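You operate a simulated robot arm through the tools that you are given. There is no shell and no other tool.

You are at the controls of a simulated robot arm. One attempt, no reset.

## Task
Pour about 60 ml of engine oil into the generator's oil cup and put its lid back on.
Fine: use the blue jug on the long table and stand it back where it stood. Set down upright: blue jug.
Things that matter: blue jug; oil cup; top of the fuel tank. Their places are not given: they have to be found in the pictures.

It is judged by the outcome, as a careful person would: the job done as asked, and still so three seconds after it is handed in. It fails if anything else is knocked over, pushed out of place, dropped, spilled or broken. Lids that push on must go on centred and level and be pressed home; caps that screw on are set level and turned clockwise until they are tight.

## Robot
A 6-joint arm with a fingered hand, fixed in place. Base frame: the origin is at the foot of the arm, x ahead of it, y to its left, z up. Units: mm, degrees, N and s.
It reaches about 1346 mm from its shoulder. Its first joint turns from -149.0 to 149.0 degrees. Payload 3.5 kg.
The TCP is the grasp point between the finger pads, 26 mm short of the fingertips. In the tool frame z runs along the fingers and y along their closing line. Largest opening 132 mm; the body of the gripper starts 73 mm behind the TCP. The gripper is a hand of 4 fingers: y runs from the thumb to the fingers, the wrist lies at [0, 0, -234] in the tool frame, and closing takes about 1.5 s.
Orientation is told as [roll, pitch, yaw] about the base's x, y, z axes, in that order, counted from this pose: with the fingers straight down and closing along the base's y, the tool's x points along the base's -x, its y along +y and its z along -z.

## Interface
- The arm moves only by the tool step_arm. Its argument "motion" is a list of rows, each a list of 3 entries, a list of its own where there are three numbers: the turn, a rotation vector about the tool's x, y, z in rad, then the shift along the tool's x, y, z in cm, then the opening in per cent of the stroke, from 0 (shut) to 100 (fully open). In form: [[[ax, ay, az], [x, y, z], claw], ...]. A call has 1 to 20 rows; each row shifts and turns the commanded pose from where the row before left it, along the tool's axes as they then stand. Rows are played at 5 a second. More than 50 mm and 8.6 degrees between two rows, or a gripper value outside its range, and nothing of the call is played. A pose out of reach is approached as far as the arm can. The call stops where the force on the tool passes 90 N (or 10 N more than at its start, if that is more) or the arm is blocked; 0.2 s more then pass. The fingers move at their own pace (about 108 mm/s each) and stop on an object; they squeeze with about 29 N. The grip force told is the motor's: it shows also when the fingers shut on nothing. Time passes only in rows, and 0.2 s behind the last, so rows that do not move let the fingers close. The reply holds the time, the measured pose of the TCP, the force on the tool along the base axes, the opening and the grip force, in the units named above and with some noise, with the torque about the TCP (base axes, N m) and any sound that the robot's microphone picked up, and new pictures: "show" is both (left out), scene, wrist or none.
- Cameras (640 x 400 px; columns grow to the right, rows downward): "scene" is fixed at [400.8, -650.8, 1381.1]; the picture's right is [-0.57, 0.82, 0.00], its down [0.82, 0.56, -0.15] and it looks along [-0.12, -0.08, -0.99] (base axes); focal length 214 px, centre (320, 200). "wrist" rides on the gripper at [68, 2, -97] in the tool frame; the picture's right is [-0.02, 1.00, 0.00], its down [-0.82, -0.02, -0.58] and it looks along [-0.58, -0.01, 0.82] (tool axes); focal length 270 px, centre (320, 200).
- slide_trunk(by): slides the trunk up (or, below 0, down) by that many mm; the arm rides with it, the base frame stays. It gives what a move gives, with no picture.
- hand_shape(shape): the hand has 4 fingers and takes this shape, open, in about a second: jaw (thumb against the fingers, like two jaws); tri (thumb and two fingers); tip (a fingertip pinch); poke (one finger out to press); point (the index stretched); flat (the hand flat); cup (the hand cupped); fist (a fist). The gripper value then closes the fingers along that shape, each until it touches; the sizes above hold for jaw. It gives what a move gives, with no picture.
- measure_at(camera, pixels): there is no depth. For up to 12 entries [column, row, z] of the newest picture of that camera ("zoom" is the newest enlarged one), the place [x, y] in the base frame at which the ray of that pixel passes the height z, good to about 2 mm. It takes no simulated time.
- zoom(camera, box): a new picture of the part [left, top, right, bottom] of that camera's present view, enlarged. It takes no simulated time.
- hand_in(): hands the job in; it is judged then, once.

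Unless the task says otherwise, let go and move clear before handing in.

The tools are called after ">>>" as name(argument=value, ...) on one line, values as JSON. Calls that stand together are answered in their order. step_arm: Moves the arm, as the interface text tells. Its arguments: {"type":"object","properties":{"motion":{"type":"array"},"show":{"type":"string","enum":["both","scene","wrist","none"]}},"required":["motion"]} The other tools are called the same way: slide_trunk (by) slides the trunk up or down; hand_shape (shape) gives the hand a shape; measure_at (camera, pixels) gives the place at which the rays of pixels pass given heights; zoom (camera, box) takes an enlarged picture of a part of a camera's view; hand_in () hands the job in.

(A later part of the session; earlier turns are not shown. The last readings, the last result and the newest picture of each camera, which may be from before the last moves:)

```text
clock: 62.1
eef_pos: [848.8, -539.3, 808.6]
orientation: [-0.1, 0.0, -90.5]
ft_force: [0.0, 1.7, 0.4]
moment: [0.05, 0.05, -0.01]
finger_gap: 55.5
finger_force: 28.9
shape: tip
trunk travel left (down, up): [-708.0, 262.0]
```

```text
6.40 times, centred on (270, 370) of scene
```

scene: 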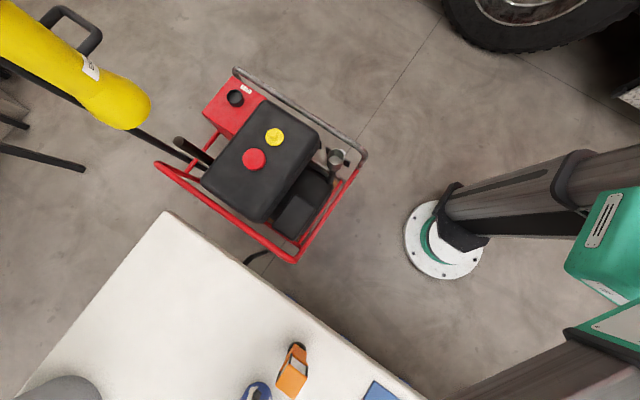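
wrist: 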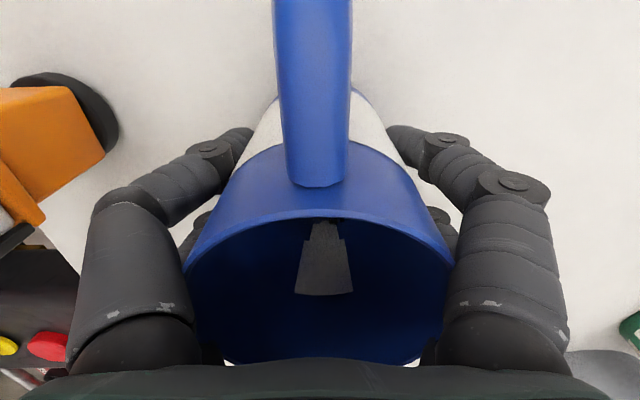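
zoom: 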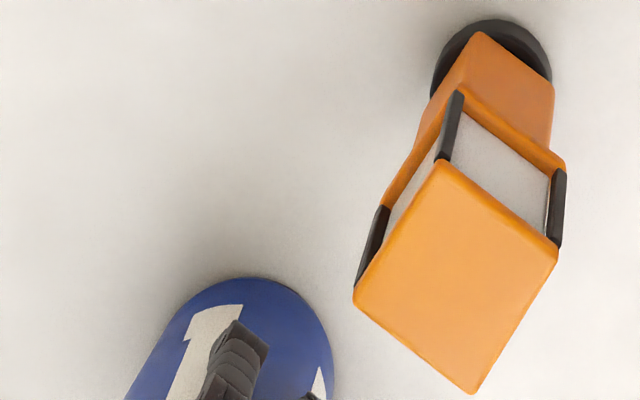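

The grip is on (29 N, gap 55.5). Before lifting, the reference: TCP (849,-539,809), trunk travel -708/262. Lift 15 mm and check the weight and tilt.

>>> slide_trunk(by=15)

>>> step_arm(motion=[[[0, 0, 0], [0, 0, 0], 0], [[0, 0, 0], [0, 0, 0], 0], [[0, 0, 0], [0, 0, 0], 0]])

>>> zoom(camera="scene", box=[220, 340, 320, 400])

```text
clock: 62.8
eef_pos: [849.1, -540.3, 823.7]
orientation: [-0.1, 0.1, -90.4]
ft_force: [0.1, -0.4, -3.3]
moment: [-0.01, -0.01, -0.02]
finger_gap: 55.2
finger_force: 29.5
shape: tip
trunk travel left (down, up): [-723.0, 247.0]
```

```text
clock: 63.5
eef_pos: [849.0, -540.0, 824.3]
orientation: [-0.1, -0.1, -90.3]
ft_force: [0.4, 0.4, -2.0]
moment: [0.02, 0.0, -0.01]
finger_gap: 55.5
finger_force: 28.5
shape: tip
trunk travel left (down, up): [-723.0, 247.0]
```

scene: 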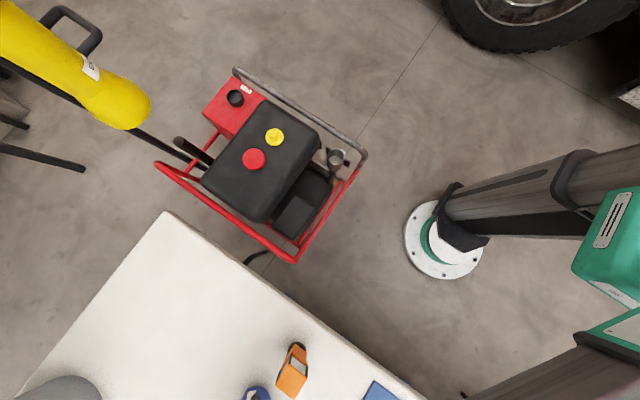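
wrist: 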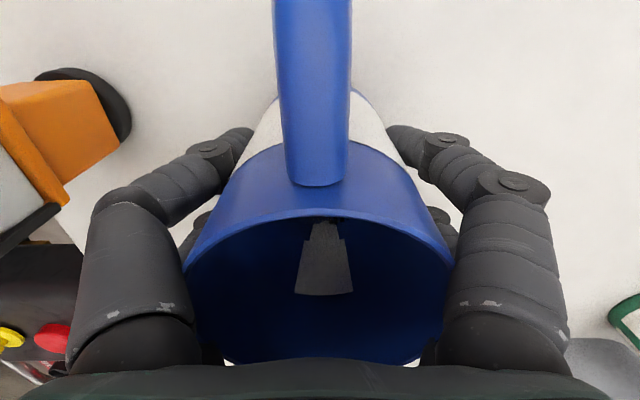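

```text
6.40 times, centred on (270, 370) of scene
```

zoom: 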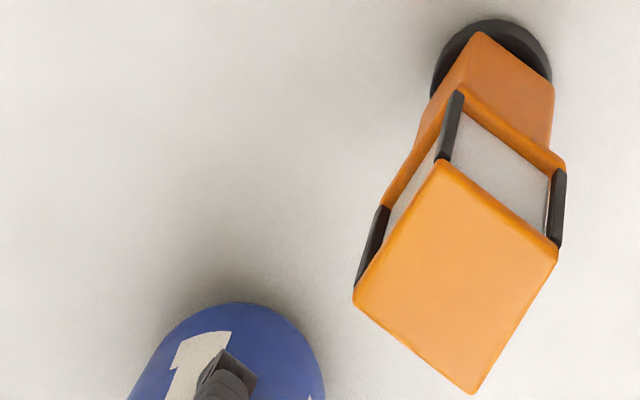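

The jug is held (≈2.5–3 N) and rose straight. I'll lift it to TCP ≈ 990 so its base clears everything (orange tool ≈ z 850).

>>> slide_trunk(by=165)

>>> step_arm(motion=[[[0, 0, 0], [0, 0, 0], 0], [[0, 0, 0], [0, 0, 0], 0], [[0, 0, 0], [0, 0, 0], 0]])

>>> zoom(camera="wrist", box=[180, 150, 460, 370])

```text
clock: 65.4
eef_pos: [848.9, -539.5, 989.2]
orientation: [0.0, 0.0, -90.4]
ft_force: [-0.2, 0.3, -3.0]
moment: [-0.02, -0.01, -0.02]
finger_gap: 55.4
finger_force: 29.3
shape: tip
trunk travel left (down, up): [-888.0, 82.0]
```

```text
clock: 66.2
eef_pos: [848.3, -539.4, 989.2]
orientation: [-0.1, 0.0, -90.4]
ft_force: [0.6, 0.0, -3.1]
moment: [-0.03, 0.01, 0.02]
finger_gap: 55.4
finger_force: 29.1
shape: tip
trunk travel left (down, up): [-888.0, 82.0]
```

scene: 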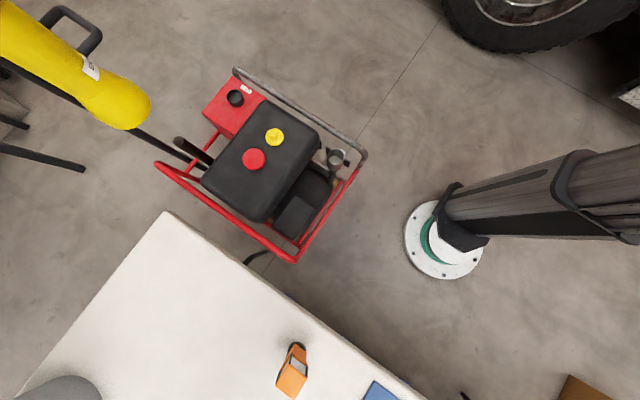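
wrist: 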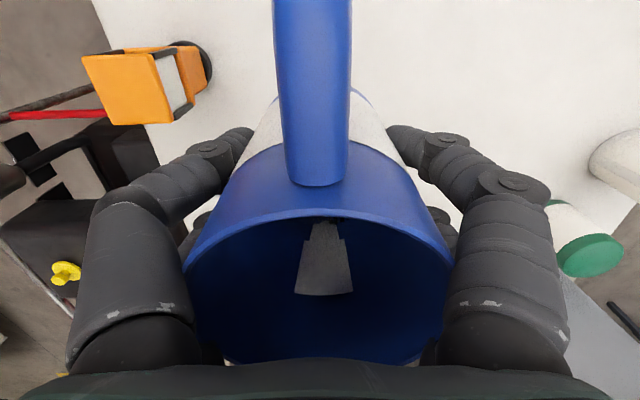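

```text
1.82 times, centred on (320, 260) of wrist
```

zoom: 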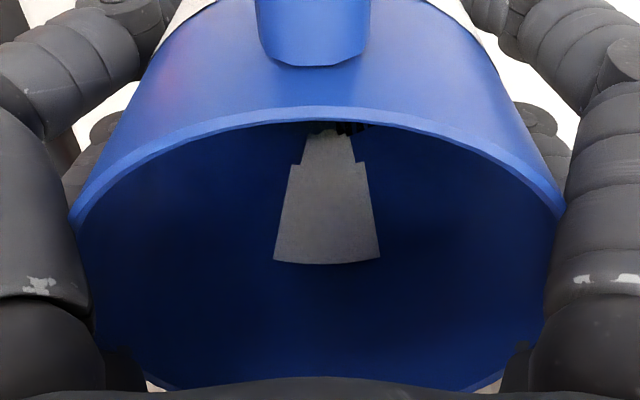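

Held firmly and level. I'll raise another 40 mm, then carry the jug toward the generator at a gentle pace, upright.

>>> slide_trunk(by=40)

>>> step_arm(motion=[[[0, 0, 0], [-0.4, -1.0, 0], 0], [[0, 0, 0], [-0.8, -2.0, 0], 0], [[0, 0, 0], [-0.8, -2.5, 0], 0], [[0, 0, 0], [-0.8, -2.5, 0], 0], [[0, 0, 0], [-0.8, -2.5, 0], 0], [[0, 0, 0], [-0.8, -2.5, 0], 0], [[0, 0, 0], [-0.8, -2.5, 0], 0], [[0, 0, 0], [-0.8, -2.5, 0], 0], [[0, 0, 0], [-0.8, -2.5, 0], 0], [[0, 0, 0], [-0.8, -2.5, 0], 0], [[0, 0, 0], [-0.8, -2.5, 0], 0], [[0, 0, 0], [-0.8, -2.5, 0], 0], [[0, 0, 0], [-0.8, -2.5, 0], 0], [[0, 0, 0], [-0.8, -2.5, 0], 0], [[0, 0, 0], [-0.8, -2.5, 0], 0], [[0, 0, 0], [-0.8, -2.5, 0], 0], [[0, 0, 0], [-0.8, -2.5, 0], 0], [[0, 0, 0], [-0.8, -2.0, 0], 0], [[0, 0, 0], [-0.4, -1.0, 0], 0], [[0, 0, 0], [0, 0, 0], 0]])

```text
clock: 67.1
eef_pos: [846.9, -540.2, 1030.0]
orientation: [-0.1, 0.0, -90.4]
ft_force: [0.2, -0.1, -2.5]
moment: [0.01, 0.04, 0.01]
finger_gap: 55.4
finger_force: 29.0
shape: tip
trunk travel left (down, up): [-928.0, 42.0]
```

```text
clock: 71.3
eef_pos: [411.8, -681.1, 1028.8]
orientation: [-0.1, 0.1, -90.4]
ft_force: [-0.7, 0.2, -2.6]
moment: [-0.02, 0.02, -0.01]
finger_gap: 55.2
finger_force: 28.6
shape: tip
trunk travel left (down, up): [-928.0, 42.0]
```

scene: 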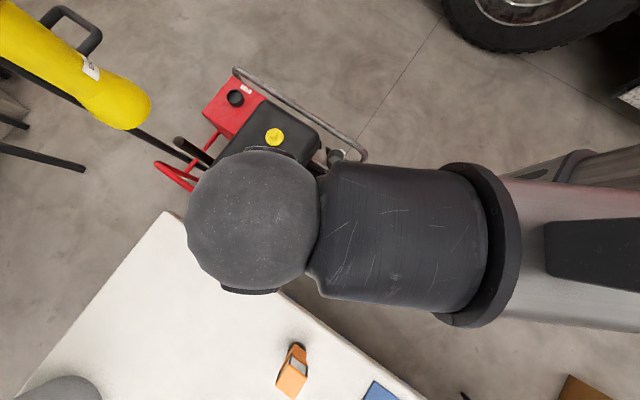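
wrist: 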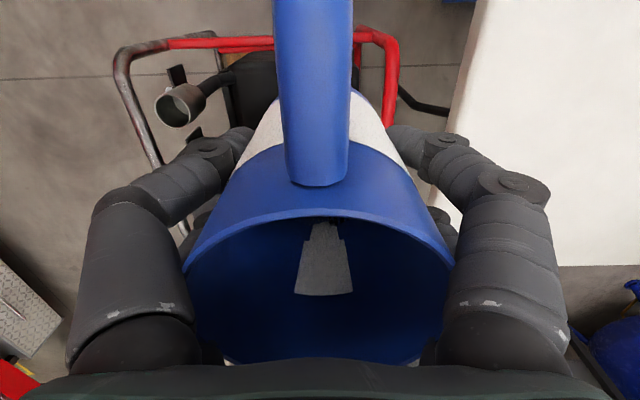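

The jug is steady. Now yaw back 90° (tool z, -0.1428 rad per row) so that the spout points +x, the handle -x.

>>> step_arm(motion=[[[0, 0, -0.07], [0, 0, 0], 0], [[0, 0, -0.14], [0, 0, 0], 0], [[0, 0, -0.14], [0, 0, 0], 0], [[0, 0, -0.14], [0, 0, 0], 0], [[0, 0, -0.14], [0, 0, 0], 0], [[0, 0, -0.14], [0, 0, 0], 0], [[0, 0, -0.14], [0, 0, 0], 0], [[0, 0, -0.14], [0, 0, 0], 0], [[0, 0, -0.14], [0, 0, 0], 0], [[0, 0, -0.14], [0, 0, 0], 0], [[0, 0, -0.14], [0, 0, 0], 0], [[0, 0, -0.1], [0, 0, 0], 0], [[0, 0, 0], [0, 0, 0], 0], [[0, 0, 0], [0, 0, 0], 0]])

```text
clock: 74.3
eef_pos: [412.5, -680.8, 1029.6]
orientation: [0.0, 0.1, -0.3]
ft_force: [0.4, 0.4, -2.9]
moment: [-0.03, -0.02, -0.02]
finger_gap: 55.5
finger_force: 29.0
shape: tip
trunk travel left (down, up): [-928.0, 42.0]
```

scene: 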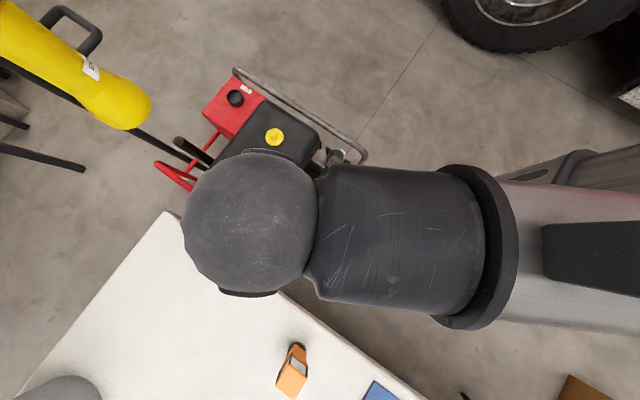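
wrist: 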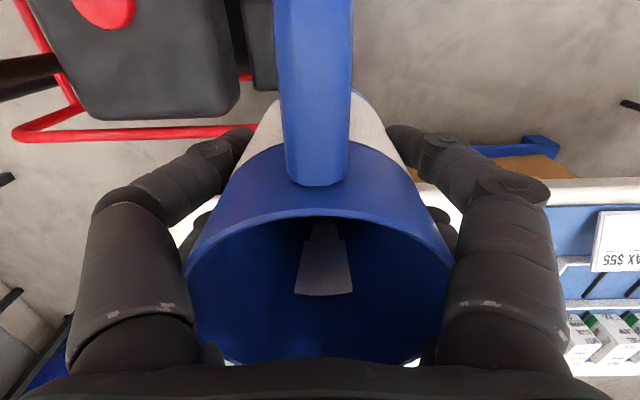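

Good: yaw 0, jug upright. Test the tilt in free air: 3 rows of +0.13 rad about tool y with the wrist kept fixed (shift ≈3 cm along tool x).

>>> step_arm(motion=[[[0, 0.065, 0], [1.5, 0, 0], 0], [[0, 0.13, 0], [3.03, 0, 0], 0], [[0, 0.13, 0], [3.03, 0, 0], 0], [[0, 0, 0], [0, 0, 0], 0], [[0, 0, 0], [0, 0, 0], 0]])

```text
clock: 75.5
eef_pos: [339.9, -678.5, 1041.6]
orientation: [-0.1, 18.9, -0.5]
ft_force: [0.2, -0.3, -2.2]
moment: [-0.02, -0.06, 0.01]
finger_gap: 55.5
finger_force: 29.1
shape: tip
out of reach, approached as far as the arm can: row 3
trunk travel left (down, up): [-928.0, 42.0]
```

scene: 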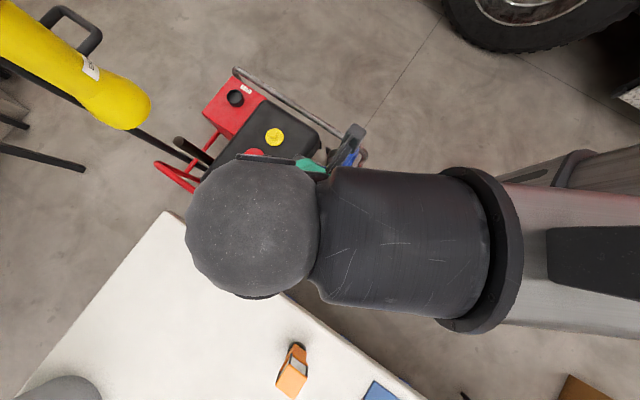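
wrist: 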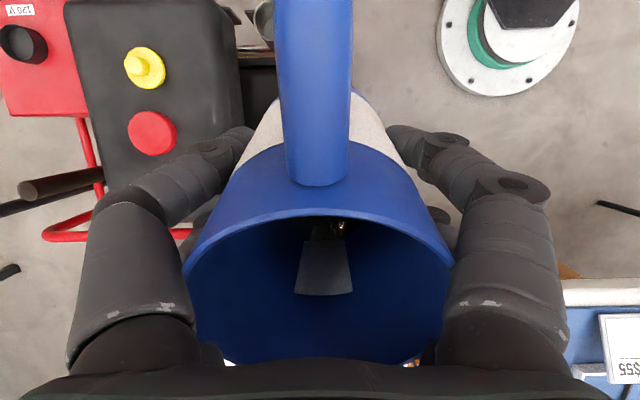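

Tilting works (pitch 18.9°, z rose 12 mm as predicted). Continue to about 45° (no flow expected before ≈55°), while shifting in y toward the cup's line.

>>> step_arm(motion=[[[0, 0.1, 0], [2.3, -1.0, 0.1], 0], [[0, 0.115, 0], [2.65, -2.0, 0.1], 0], [[0, 0.115, 0], [2.65, -2.0, 0.1], 0], [[0, 0.115, 0], [2.65, -2.0, 0.1], 0], [[0, 0, 0], [0, -0.8, 0], 0], [[0, 0, 0], [0, 0, 0], 0], [[0, 0, 0], [0, 0, 0], 0]])

```text
clock: 77.1
eef_pos: [245.5, -758.5, 1095.6]
orientation: [0.0, 44.1, -0.6]
ft_force: [0.5, 0.6, -2.6]
moment: [0.02, -0.06, 0.02]
finger_gap: 55.0
finger_force: 28.7
shape: tip
out of reach, approached as far as the arm can: row 2, 5
trunk travel left (down, up): [-928.0, 42.0]
```

scene: 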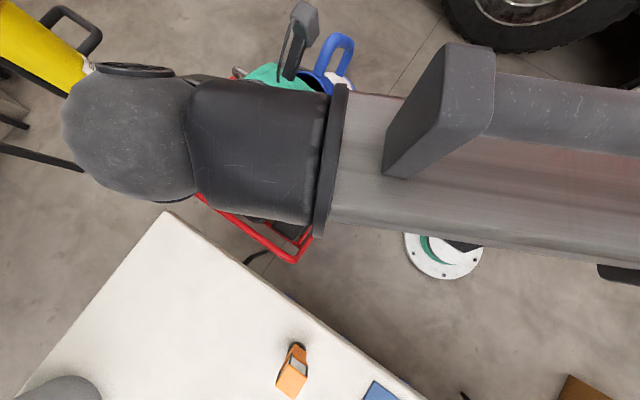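
wrist: 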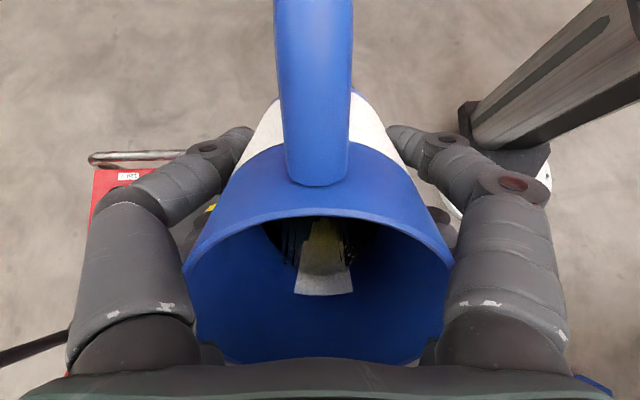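

At pitch 44° nothing flows; the spout is at ≈(320,-757,1104). Next move -x by 180 mm (combination of tool x and z) so the spout lies over the cup line, then lower.

>>> step_arm(motion=[[[0, 0, 0], [0.8, 0, 0.78], 0], [[0, 0, 0], [1.55, 0, 1.5], 0], [[0, 0, 0], [1.7, 0, 1.65], 0], [[0, 0, 0], [1.7, 0, 1.65], 0], [[0, 0, 0], [1.7, 0, 1.65], 0], [[0, 0, 0], [1.7, 0, 1.65], 0], [[0, 0, 0], [1.7, 0, 1.65], 0], [[0, 0, 0], [1.4, 0, 1.36], 0], [[0, 0, 0], [0.8, 0, 0.78], 0], [[0, 0, 0], [0, 0, 0], 0], [[0, 0, 0], [0, 0, 0], 0]])

```text
clock: 79.5
eef_pos: [65.5, -757.0, 1096.1]
orientation: [0.0, 44.3, -0.5]
ft_force: [0.1, 0.4, -2.4]
moment: [-0.02, -0.06, 0.04]
finger_gap: 54.9
finger_force: 28.3
shape: tip
trunk travel left (down, up): [-928.0, 42.0]
```

scene: 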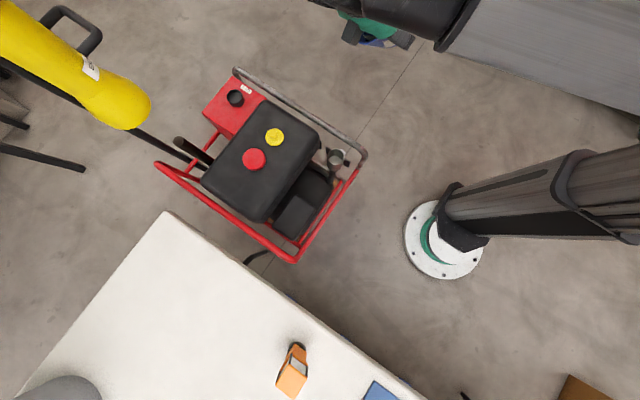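
wrist: 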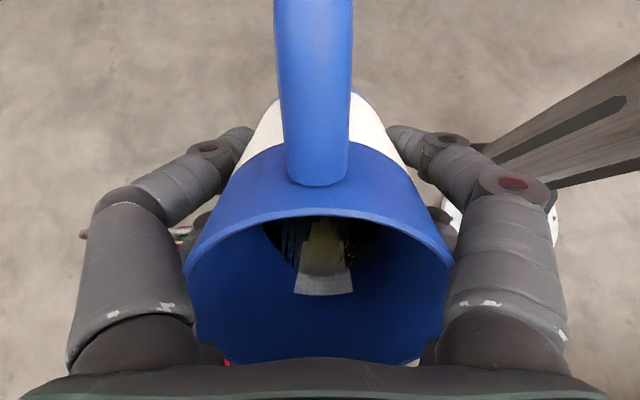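

>>> zoom(camera="wrist", box=[180, 190, 460, 370])

>>> slide_trunk(by=-250)

>>> step_arm(motion=[[[0, 0, 0], [0, 0, 0], 0], [[0, 0, 0], [0, 0, 0], 0]])

```text
2.22 times, centred on (320, 280) of wrist
```

zoom: 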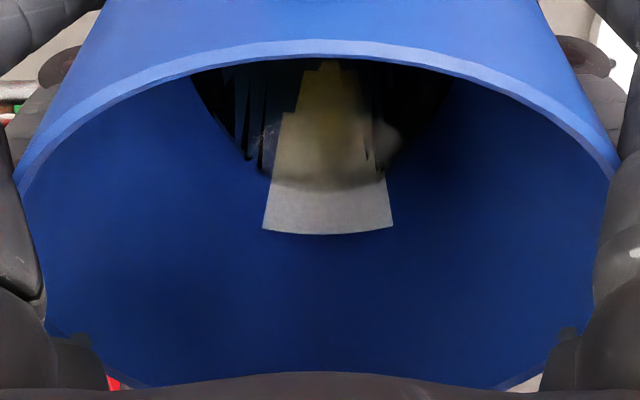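

```text
clock: 82.0
eef_pos: [64.7, -756.6, 846.6]
orientation: [0.0, 44.3, -0.5]
ft_force: [0.0, -0.3, -2.3]
moment: [-0.01, -0.06, -0.01]
finger_gap: 55.0
finger_force: 28.8
shape: tip
trunk travel left (down, up): [-678.0, 292.0]
```

```text
clock: 82.6
eef_pos: [65.6, -756.0, 845.9]
orientation: [0.0, 44.4, -0.5]
ft_force: [0.2, -0.6, -2.9]
moment: [0.0, -0.02, -0.03]
finger_gap: 54.9
finger_force: 28.3
shape: tip
trunk travel left (down, up): [-678.0, 292.0]
```

scene: 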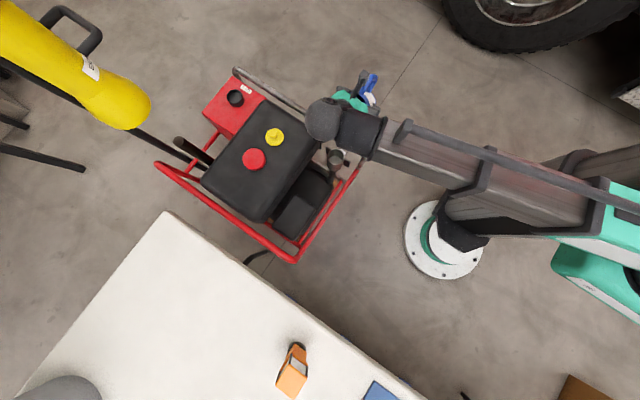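
wrist: 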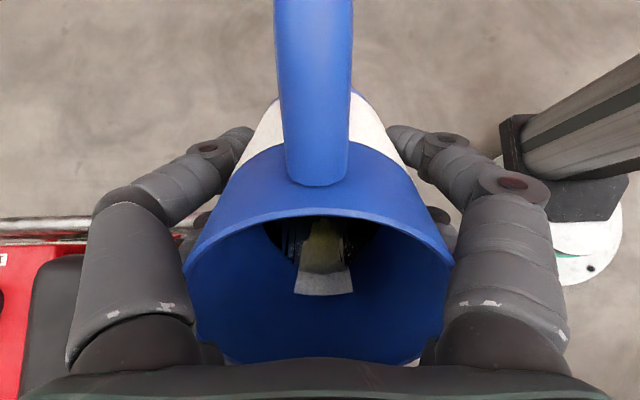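

Oil has reached part of the inner label; nothing spilled. I lower another 140 mm: spout to ≈z 714 directly over the cup (rim 637), jug still at 44°.

>>> slide_trunk(by=-140)

>>> step_arm(motion=[[[0, 0, 0], [0, 0, 0], 0], [[0, 0, 0], [0, 0, 0], 0]])

>>> zoom(camera="scene", box=[290, 80, 410, 200])

```text
clock: 84.3
eef_pos: [64.6, -756.6, 706.6]
orientation: [0.0, 44.2, -0.6]
ft_force: [0.4, -0.7, -2.6]
moment: [-0.02, -0.11, 0.01]
finger_gap: 54.8
finger_force: 29.8
shape: tip
trunk travel left (down, up): [-538.0, 432.0]
```

```text
clock: 84.9
eef_pos: [63.9, -757.7, 705.6]
orientation: [-0.1, 44.3, -0.4]
ft_force: [-0.3, 0.3, -1.2]
moment: [0.04, -0.07, -0.01]
finger_gap: 55.0
finger_force: 28.9
shape: tip
trunk travel left (down, up): [-538.0, 432.0]
```

scene: 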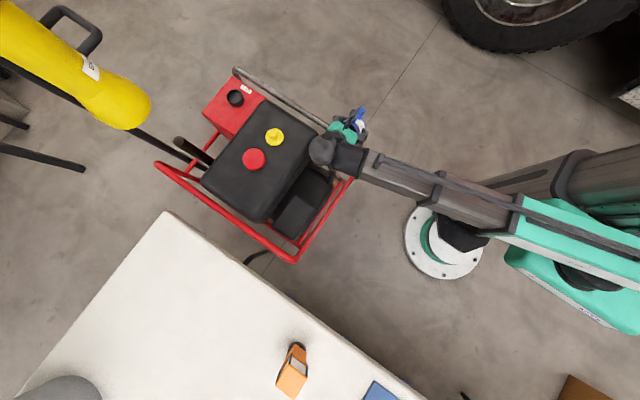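
wrist: 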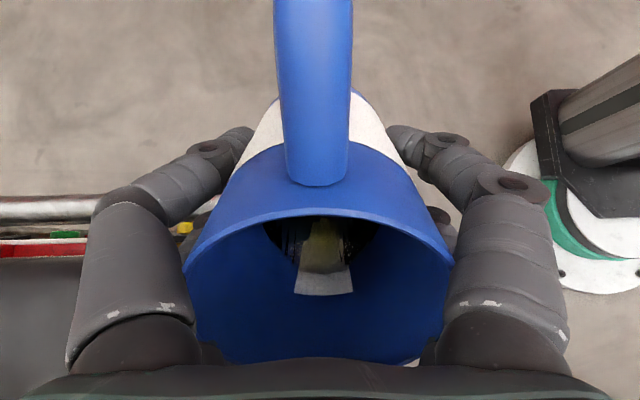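

```text
3.33 times, centred on (350, 140) of scene
```

zoom: 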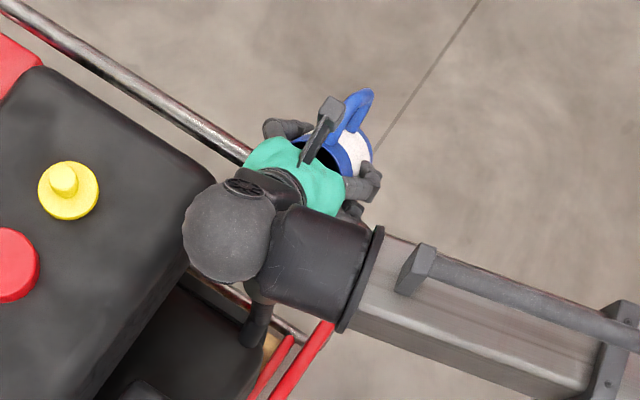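

The spout is over the cup (hidden from the scene camera by the forearm). Tilt on in small steps: to ≈52°, TCP x kept constant.

>>> step_arm(motion=[[[0, 0.067, 0], [0.78, 0, -0.8], 0], [[0, 0.067, 0], [0.91, 0, -0.81], 0], [[0, 0, 0], [0, 0, 0], 0], [[0, 0, 0], [0, 0, 0], 0]], show="wrist")

>>> zoom(camera="wrist", box=[180, 190, 460, 370])

```text
clock: 85.9
eef_pos: [63.9, -756.4, 730.2]
orientation: [0.0, 51.9, -0.5]
ft_force: [0.4, -0.1, -1.6]
moment: [0.01, -0.06, -0.04]
finger_gap: 54.9
finger_force: 28.9
shape: tip
trunk travel left (down, up): [-538.0, 432.0]
```

wrist: 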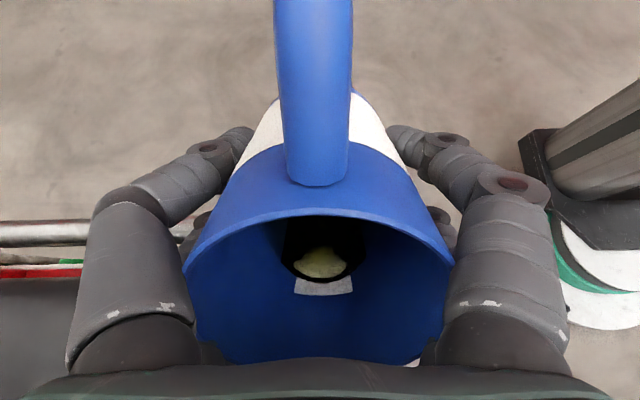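

```text
2.22 times, centred on (320, 280) of wrist
```

zoom: 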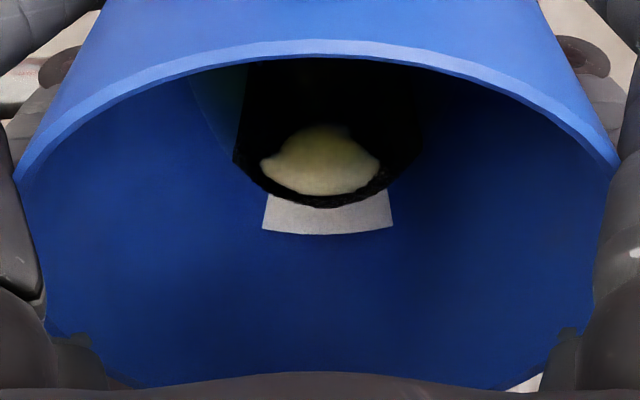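

The oil front inside is about 14 mm below spout level at 51.9°, so flow should start near 60°. Tilt to ≈57°, then lower the spout to ≈40 mm above the rim.

>>> step_arm(motion=[[[0, 0.045, 0], [0.65, 0, -0.51], 0], [[0, 0.045, 0], [0.7, 0, -0.5], 0], [[0, 0, 0], [0, 0, 0], 0], [[0, 0, 0], [0, 0, 0], 0]], show="none")

>>> slide_trunk(by=-60)

>>> step_arm(motion=[[[0, 0, 0], [0, 0, 0], 0], [[0, 0, 0], [0, 0, 0], 0]])

>>> zoom(camera="wrist", box=[180, 190, 460, 370])

>>> zoom(camera="scene", box=[290, 80, 410, 200])

```text
clock: 86.9
eef_pos: [64.4, -757.0, 746.2]
orientation: [0.1, 57.0, -0.5]
ft_force: [0.5, 0.8, -2.4]
moment: [0.02, -0.05, -0.03]
finger_gap: 55.0
finger_force: 28.5
shape: tip
trunk travel left (down, up): [-538.0, 432.0]
```

```text
clock: 87.9
eef_pos: [63.4, -757.4, 685.9]
orientation: [0.0, 57.1, -0.4]
ft_force: [-0.1, -0.3, -2.6]
moment: [0.03, -0.04, 0.03]
finger_gap: 55.2
finger_force: 29.2
shape: tip
trunk travel left (down, up): [-478.0, 492.0]
```

```text
clock: 88.5
eef_pos: [64.3, -755.7, 685.7]
orientation: [-0.1, 57.1, -0.4]
ft_force: [0.6, 0.0, -2.6]
moment: [0.0, -0.04, 0.01]
finger_gap: 55.1
finger_force: 29.2
shape: tip
trunk travel left (down, up): [-478.0, 492.0]
```

scene: 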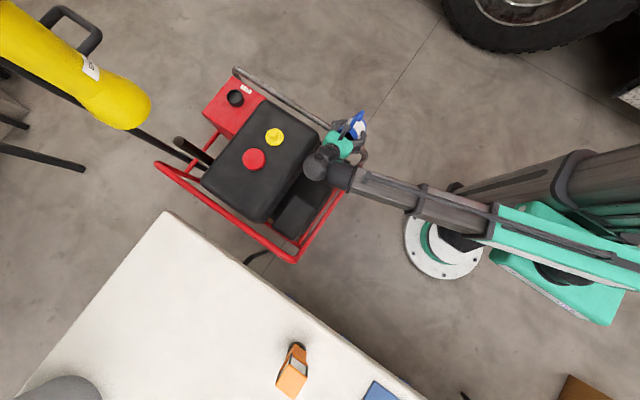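
wrist: 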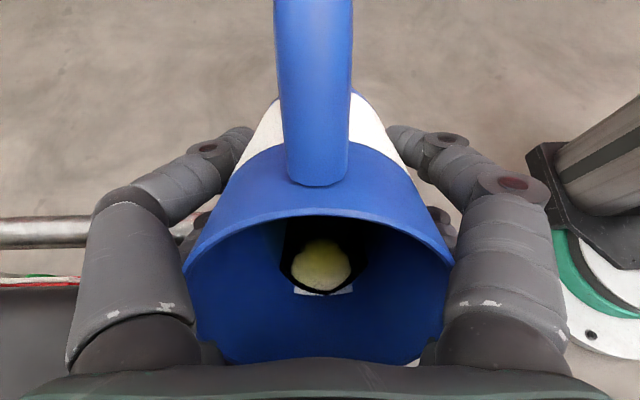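

```text
2.22 times, centred on (320, 280) of wrist
```

zoom: 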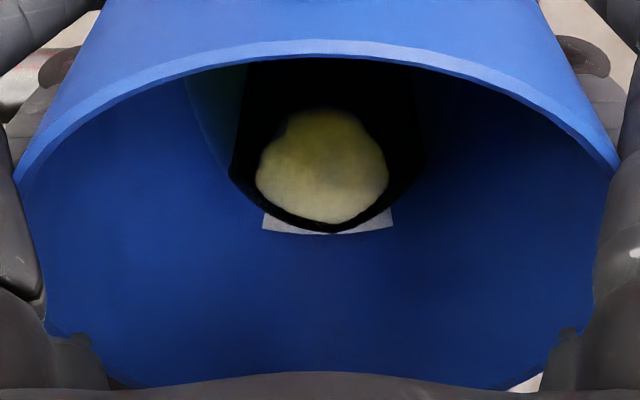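

```text
3.33 times, centred on (350, 140) of scene
```

zoom: 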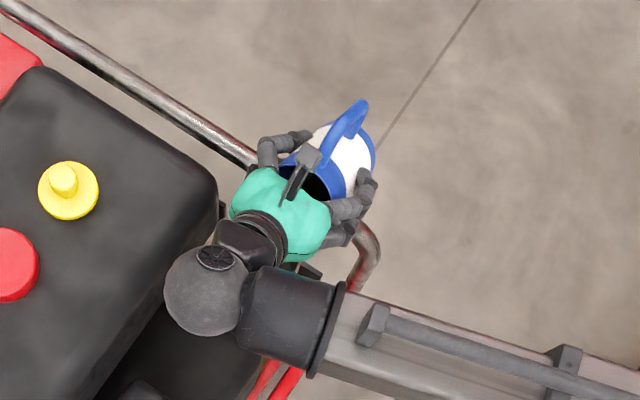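

Oil front is now only ~7 mm below the spout. Tilt 3° more (to 60°), then watch.

>>> step_arm(motion=[[[0, 0.025, 0], [0.43, 0, -0.27], 0], [[0, 0.025, 0], [0.43, 0, -0.26], 0], [[0, 0, 0], [0, 0, 0], 0], [[0, 0, 0], [0, 0, 0], 0], [[0, 0, 0], [0, 0, 0], 0]], show="wrist")

>>> zoom(camera="wrist", box=[180, 190, 460, 370])

```text
clock: 89.7
eef_pos: [63.1, -756.6, 695.2]
orientation: [-0.1, 59.8, -0.5]
ft_force: [0.5, 0.4, -2.0]
moment: [-0.01, -0.05, 0.01]
finger_gap: 54.8
finger_force: 28.9
shape: tip
trunk travel left (down, up): [-478.0, 492.0]
```

wrist: 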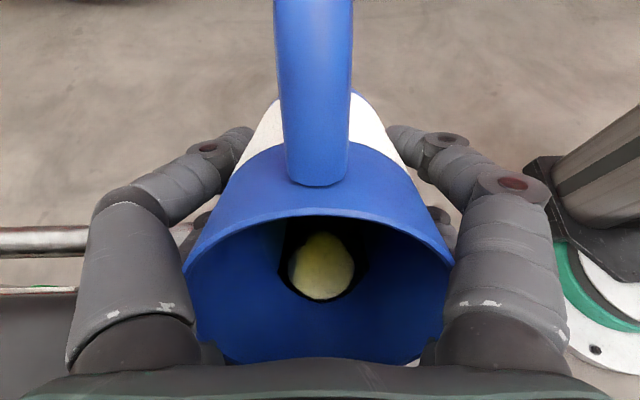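

```text
2.22 times, centred on (320, 280) of wrist
```

zoom: 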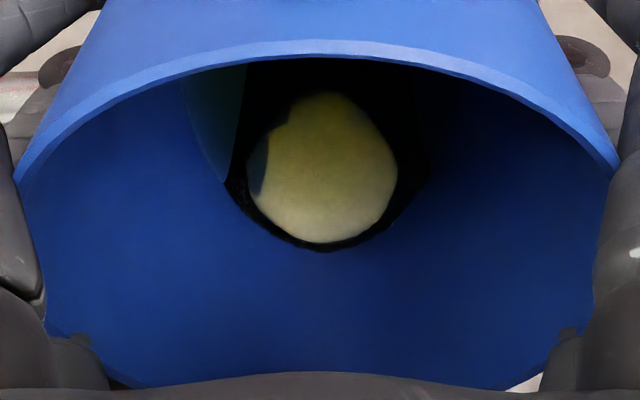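

No flow yet; oil ≈3 mm below the lip. One degree more at a time.

>>> step_arm(motion=[[[0, 0.0175, 0], [0.31, 0, -0.18], 0], [[0, 0, 0], [0, 0, 0], 0], [[0, 0, 0], [0, 0, 0], 0], [[0, 0, 0], [0, 0, 0], 0]], show="wrist")

>>> zoom(camera="wrist", box=[180, 190, 460, 370])

```text
clock: 90.7
eef_pos: [63.8, -755.4, 699.8]
orientation: [-0.1, 60.9, -0.4]
ft_force: [-0.3, -0.8, -3.0]
moment: [-0.02, -0.06, 0.02]
finger_gap: 54.9
finger_force: 29.1
shape: tip
trunk travel left (down, up): [-478.0, 492.0]
```

wrist: 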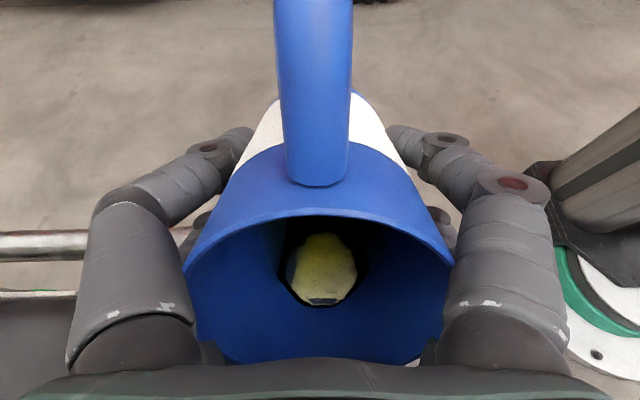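

```text
2.22 times, centred on (320, 280) of wrist
```

zoom: 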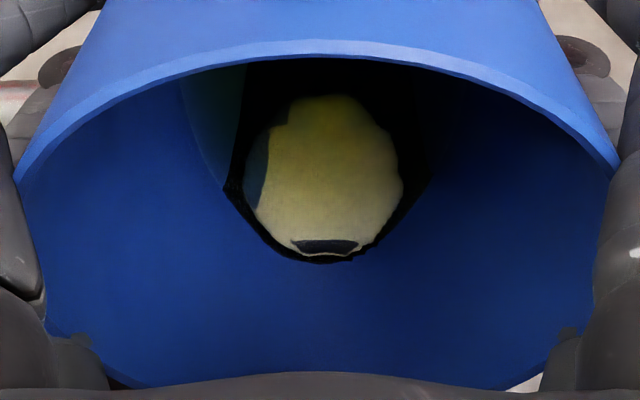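

>>> step_arm(motion=[[[0, 0.0175, 0], [0.31, 0, -0.17], 0], [[0, 0, 0], [0, 0, 0], 0], [[0, 0, 0], [0, 0, 0], 0], [[0, 0, 0], [0, 0, 0], 0]], show="wrist")

>>> zoom(camera="wrist", box=[180, 190, 460, 370])

```text
clock: 91.7
eef_pos: [64.1, -757.6, 702.9]
orientation: [-0.1, 61.9, -0.5]
ft_force: [-0.6, 0.1, -2.1]
moment: [-0.01, -0.07, 0.0]
finger_gap: 54.8
finger_force: 29.2
shape: tip
trunk travel left (down, up): [-478.0, 492.0]
```

wrist: 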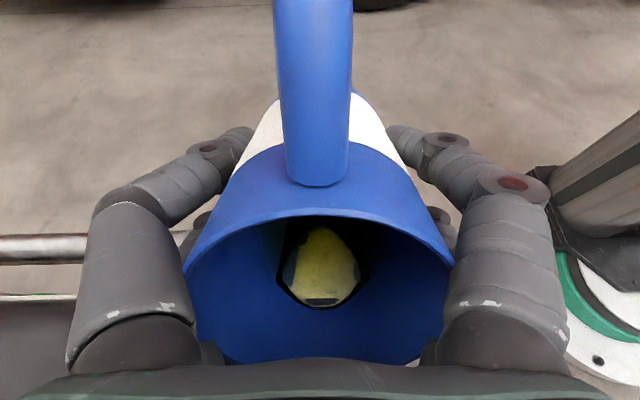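

```text
2.22 times, centred on (320, 280) of wrist
```

zoom: 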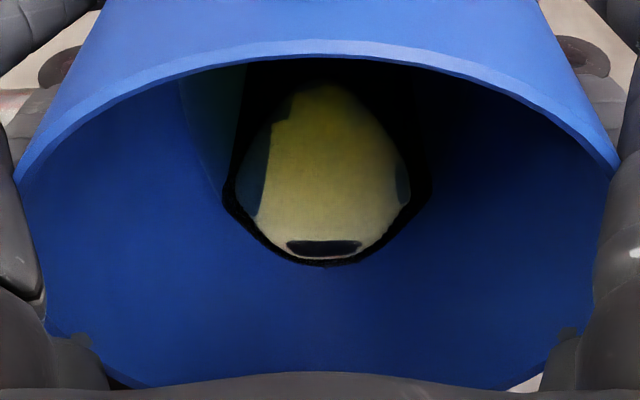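

>>> step_arm(motion=[[[0, 0.0175, 0], [0.32, 0, -0.17], 0], [[0, 0, 0], [0, 0, 0], 0], [[0, 0, 0], [0, 0, 0], 0], [[0, 0, 0], [0, 0, 0], 0], [[0, 0, 0], [0, 0, 0], 0]])

>>> zoom(camera="wrist", box=[180, 190, 460, 370])

>>> zoom(camera="scene", box=[310, 110, 390, 180])

```text
clock: 92.9
eef_pos: [63.2, -757.0, 706.3]
orientation: [-0.1, 62.9, -0.5]
ft_force: [-0.5, -0.6, -2.6]
moment: [-0.02, -0.09, 0.03]
finger_gap: 54.9
finger_force: 28.9
shape: tip
trunk travel left (down, up): [-478.0, 492.0]
```

scene: 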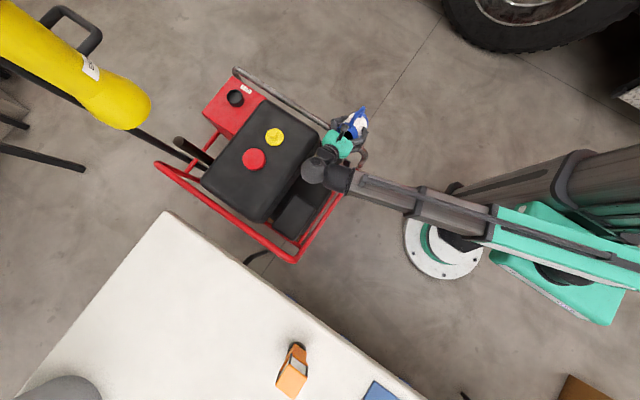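
wrist: 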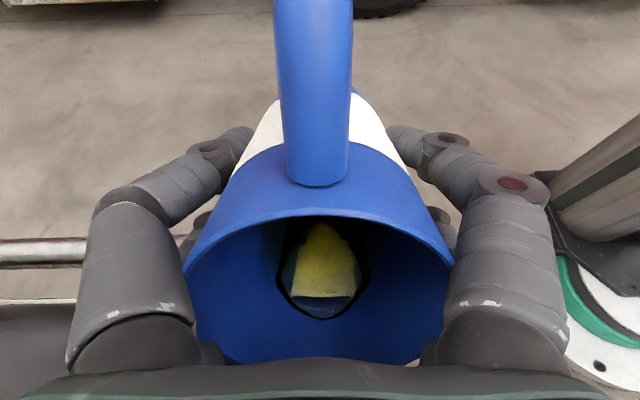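

```text
2.22 times, centred on (320, 280) of wrist
```

zoom: 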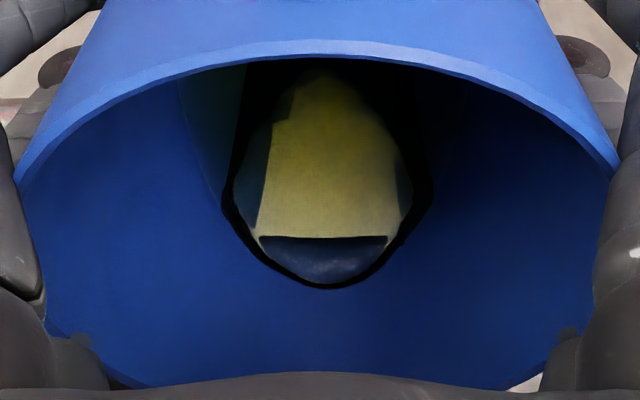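

```text
5.71 times, centred on (350, 145) of scene
```

zoom: 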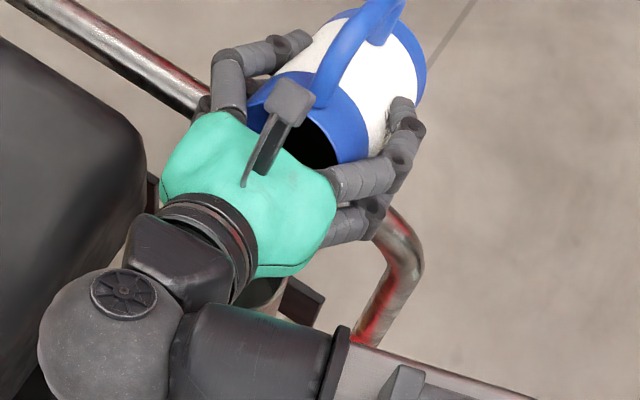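

Still no outflow seen; oil front advances toward the lip. Another degree.

>>> step_arm(motion=[[[0, 0.0175, 0], [0.32, 0, -0.16], 0], [[0, 0, 0], [0, 0, 0], 0], [[0, 0, 0], [0, 0, 0], 0], [[0, 0, 0], [0, 0, 0], 0], [[0, 0, 0], [0, 0, 0], 0]], show="wrist")

>>> zoom(camera="wrist", box=[180, 190, 460, 370])

>>> zoom(camera="scene", box=[325, 145, 355, 170])

```text
clock: 94.1
eef_pos: [64.1, -757.0, 709.8]
orientation: [-0.1, 63.9, -0.5]
ft_force: [-0.4, -0.1, -2.0]
moment: [-0.02, -0.05, 0.0]
finger_gap: 54.9
finger_force: 28.8
shape: tip
trunk travel left (down, up): [-478.0, 492.0]
```

wrist: 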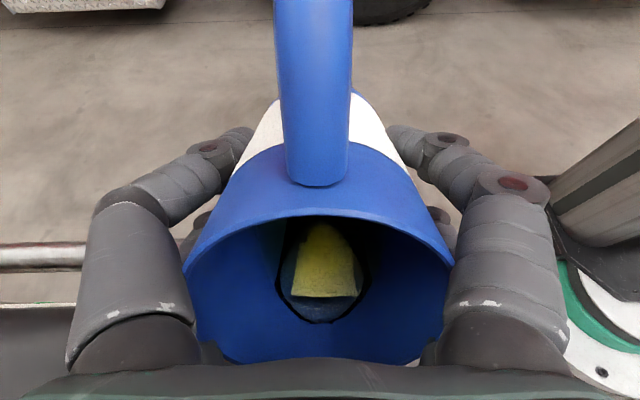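

```text
2.22 times, centred on (320, 280) of wrist
```

zoom: 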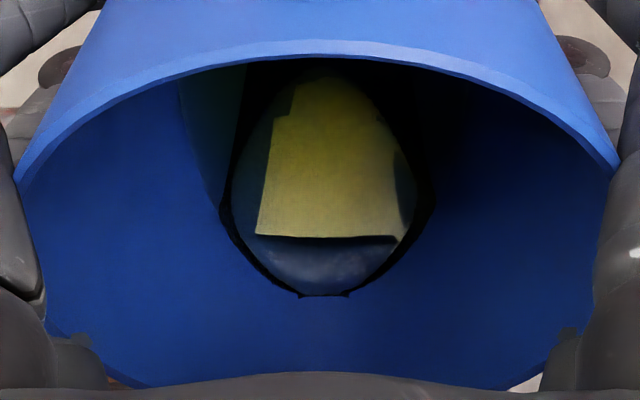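

```text
16.00 times, centred on (340, 158) of scene
```

zoom: 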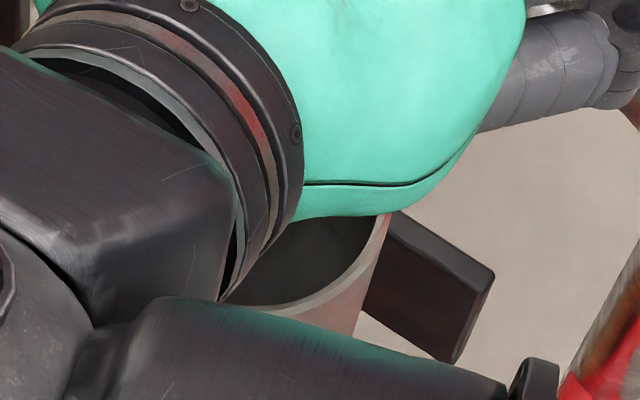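

>>> step_arm(motion=[[[0, 0.0175, 0], [0.33, 0, -0.16], 0], [[0, 0, 0], [0, 0, 0], 0], [[0, 0, 0], [0, 0, 0], 0], [[0, 0, 0], [0, 0, 0], 0], [[0, 0, 0], [0, 0, 0], 0]], show="wrist")

>>> zoom(camera="wrist", box=[180, 190, 460, 370])

>>> zoom(camera="scene", box=[325, 145, 355, 170])

```text
clock: 95.3
eef_pos: [64.7, -755.5, 713.6]
orientation: [-0.3, 64.9, -0.8]
ft_force: [0.2, -0.6, -1.7]
moment: [0.01, -0.07, -0.02]
finger_gap: 55.0
finger_force: 28.8
shape: tip
trunk travel left (down, up): [-478.0, 492.0]
```

wrist: 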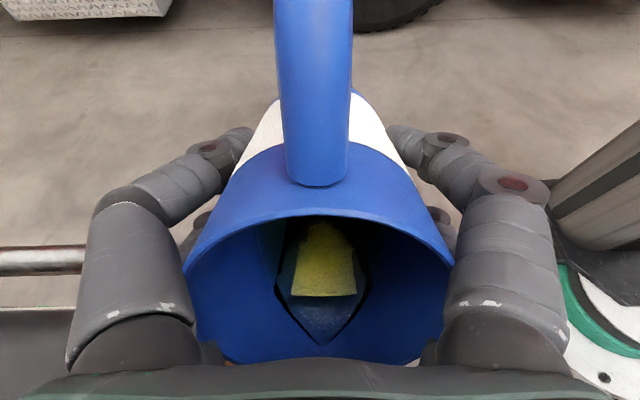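

```text
2.22 times, centred on (320, 280) of wrist
```

zoom: 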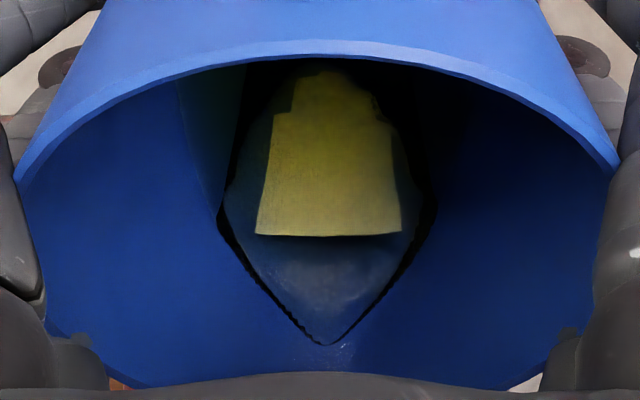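

```text
16.00 times, centred on (340, 158) of scene
```

zoom: 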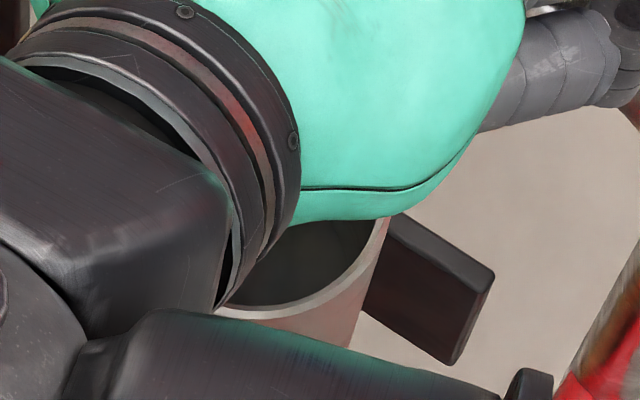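

The oil now runs into the spout channel (tip at zoom (325,343)), close to the lip. I wait a moment to see if it is flowing.

>>> step_arm(motion=[[[0, 0, 0], [0, 0, 0], 0], [[0, 0, 0], [0, 0, 0], 0], [[0, 0, 0], [0, 0, 0], 0]], show="wrist")

>>> zoom(camera="wrist", box=[240, 270, 400, 370])

>>> zoom(camera="scene", box=[325, 145, 355, 170])

```text
clock: 96.1
eef_pos: [64.5, -756.5, 713.8]
orientation: [-0.4, 64.9, -0.8]
ft_force: [0.5, 0.4, -2.0]
moment: [0.01, -0.03, -0.01]
finger_gap: 54.8
finger_force: 28.7
shape: tip
trunk travel left (down, up): [-478.0, 492.0]
```

wrist: 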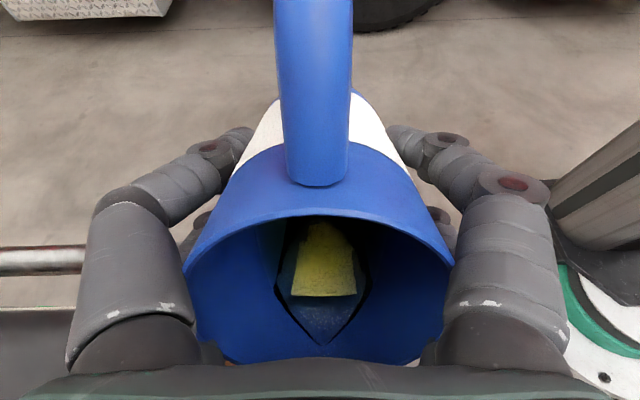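

```text
4.00 times, centred on (320, 320) of wrist
```

zoom: 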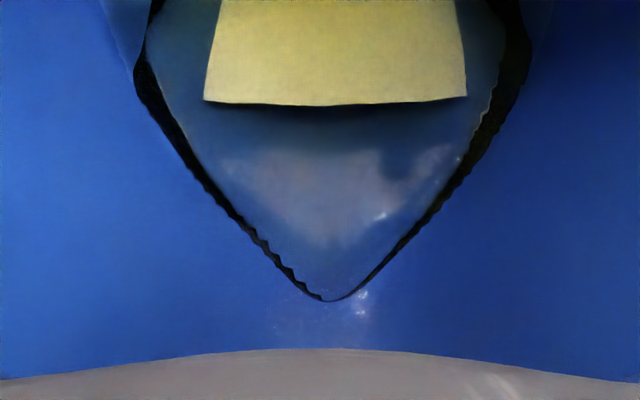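

```text
16.00 times, centred on (340, 158) of scene
```

zoom: 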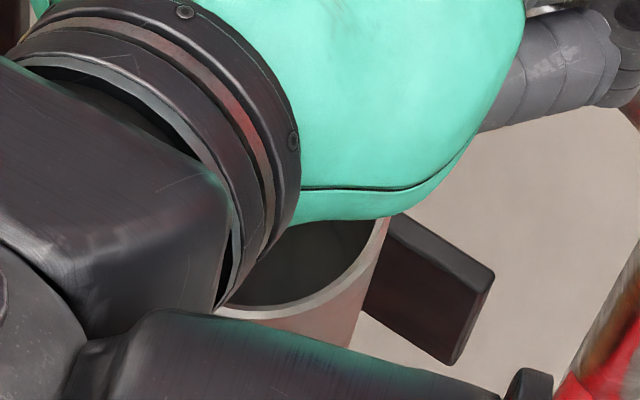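

The front is stationary (no flow yet), tip at wrist (324,344). Half-degree steps from here.

>>> step_arm(motion=[[[0, 0.01, 0], [0.19, 0, -0.09], 0], [[0, 0, 0], [0, 0, 0], 0], [[0, 0, 0], [0, 0, 0], 0], [[0, 0, 0], [0, 0, 0], 0], [[0, 0, 0], [0, 0, 0], 0]], show="wrist")

>>> zoom(camera="wrist", box=[240, 270, 400, 370])

>>> zoom(camera="scene", box=[325, 145, 355, 170])

```text
clock: 97.3
eef_pos: [64.7, -756.2, 716.1]
orientation: [-0.6, 65.5, -1.1]
ft_force: [0.8, 0.1, -2.7]
moment: [-0.02, -0.07, 0.01]
finger_gap: 54.7
finger_force: 29.2
shape: tip
trunk travel left (down, up): [-478.0, 492.0]
```

wrist: 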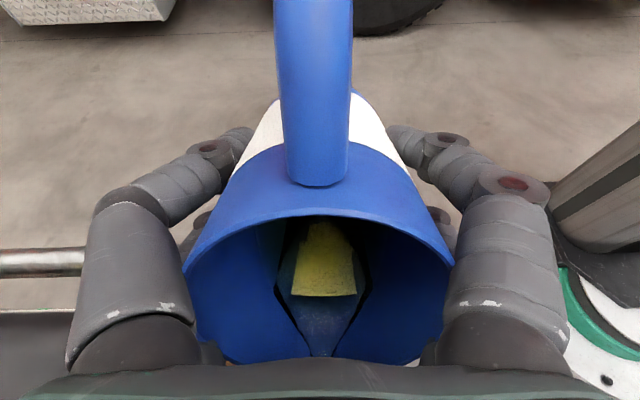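

```text
4.00 times, centred on (320, 320) of wrist
```

zoom: 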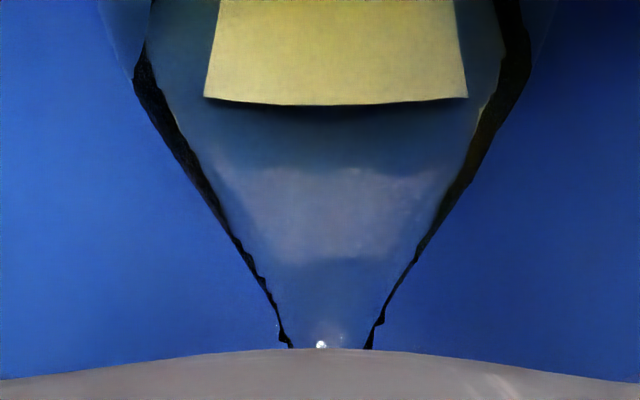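

```text
16.00 times, centred on (340, 158) of scene
```

zoom: 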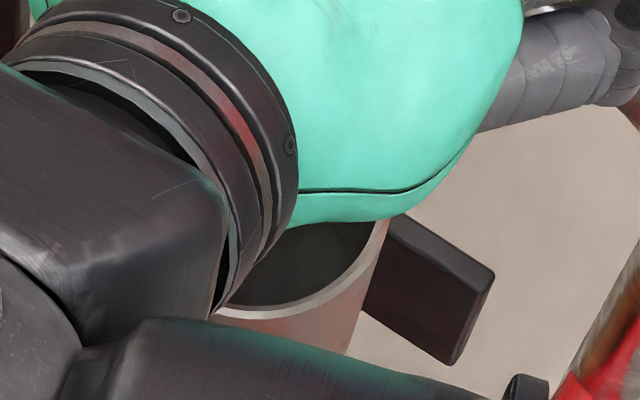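

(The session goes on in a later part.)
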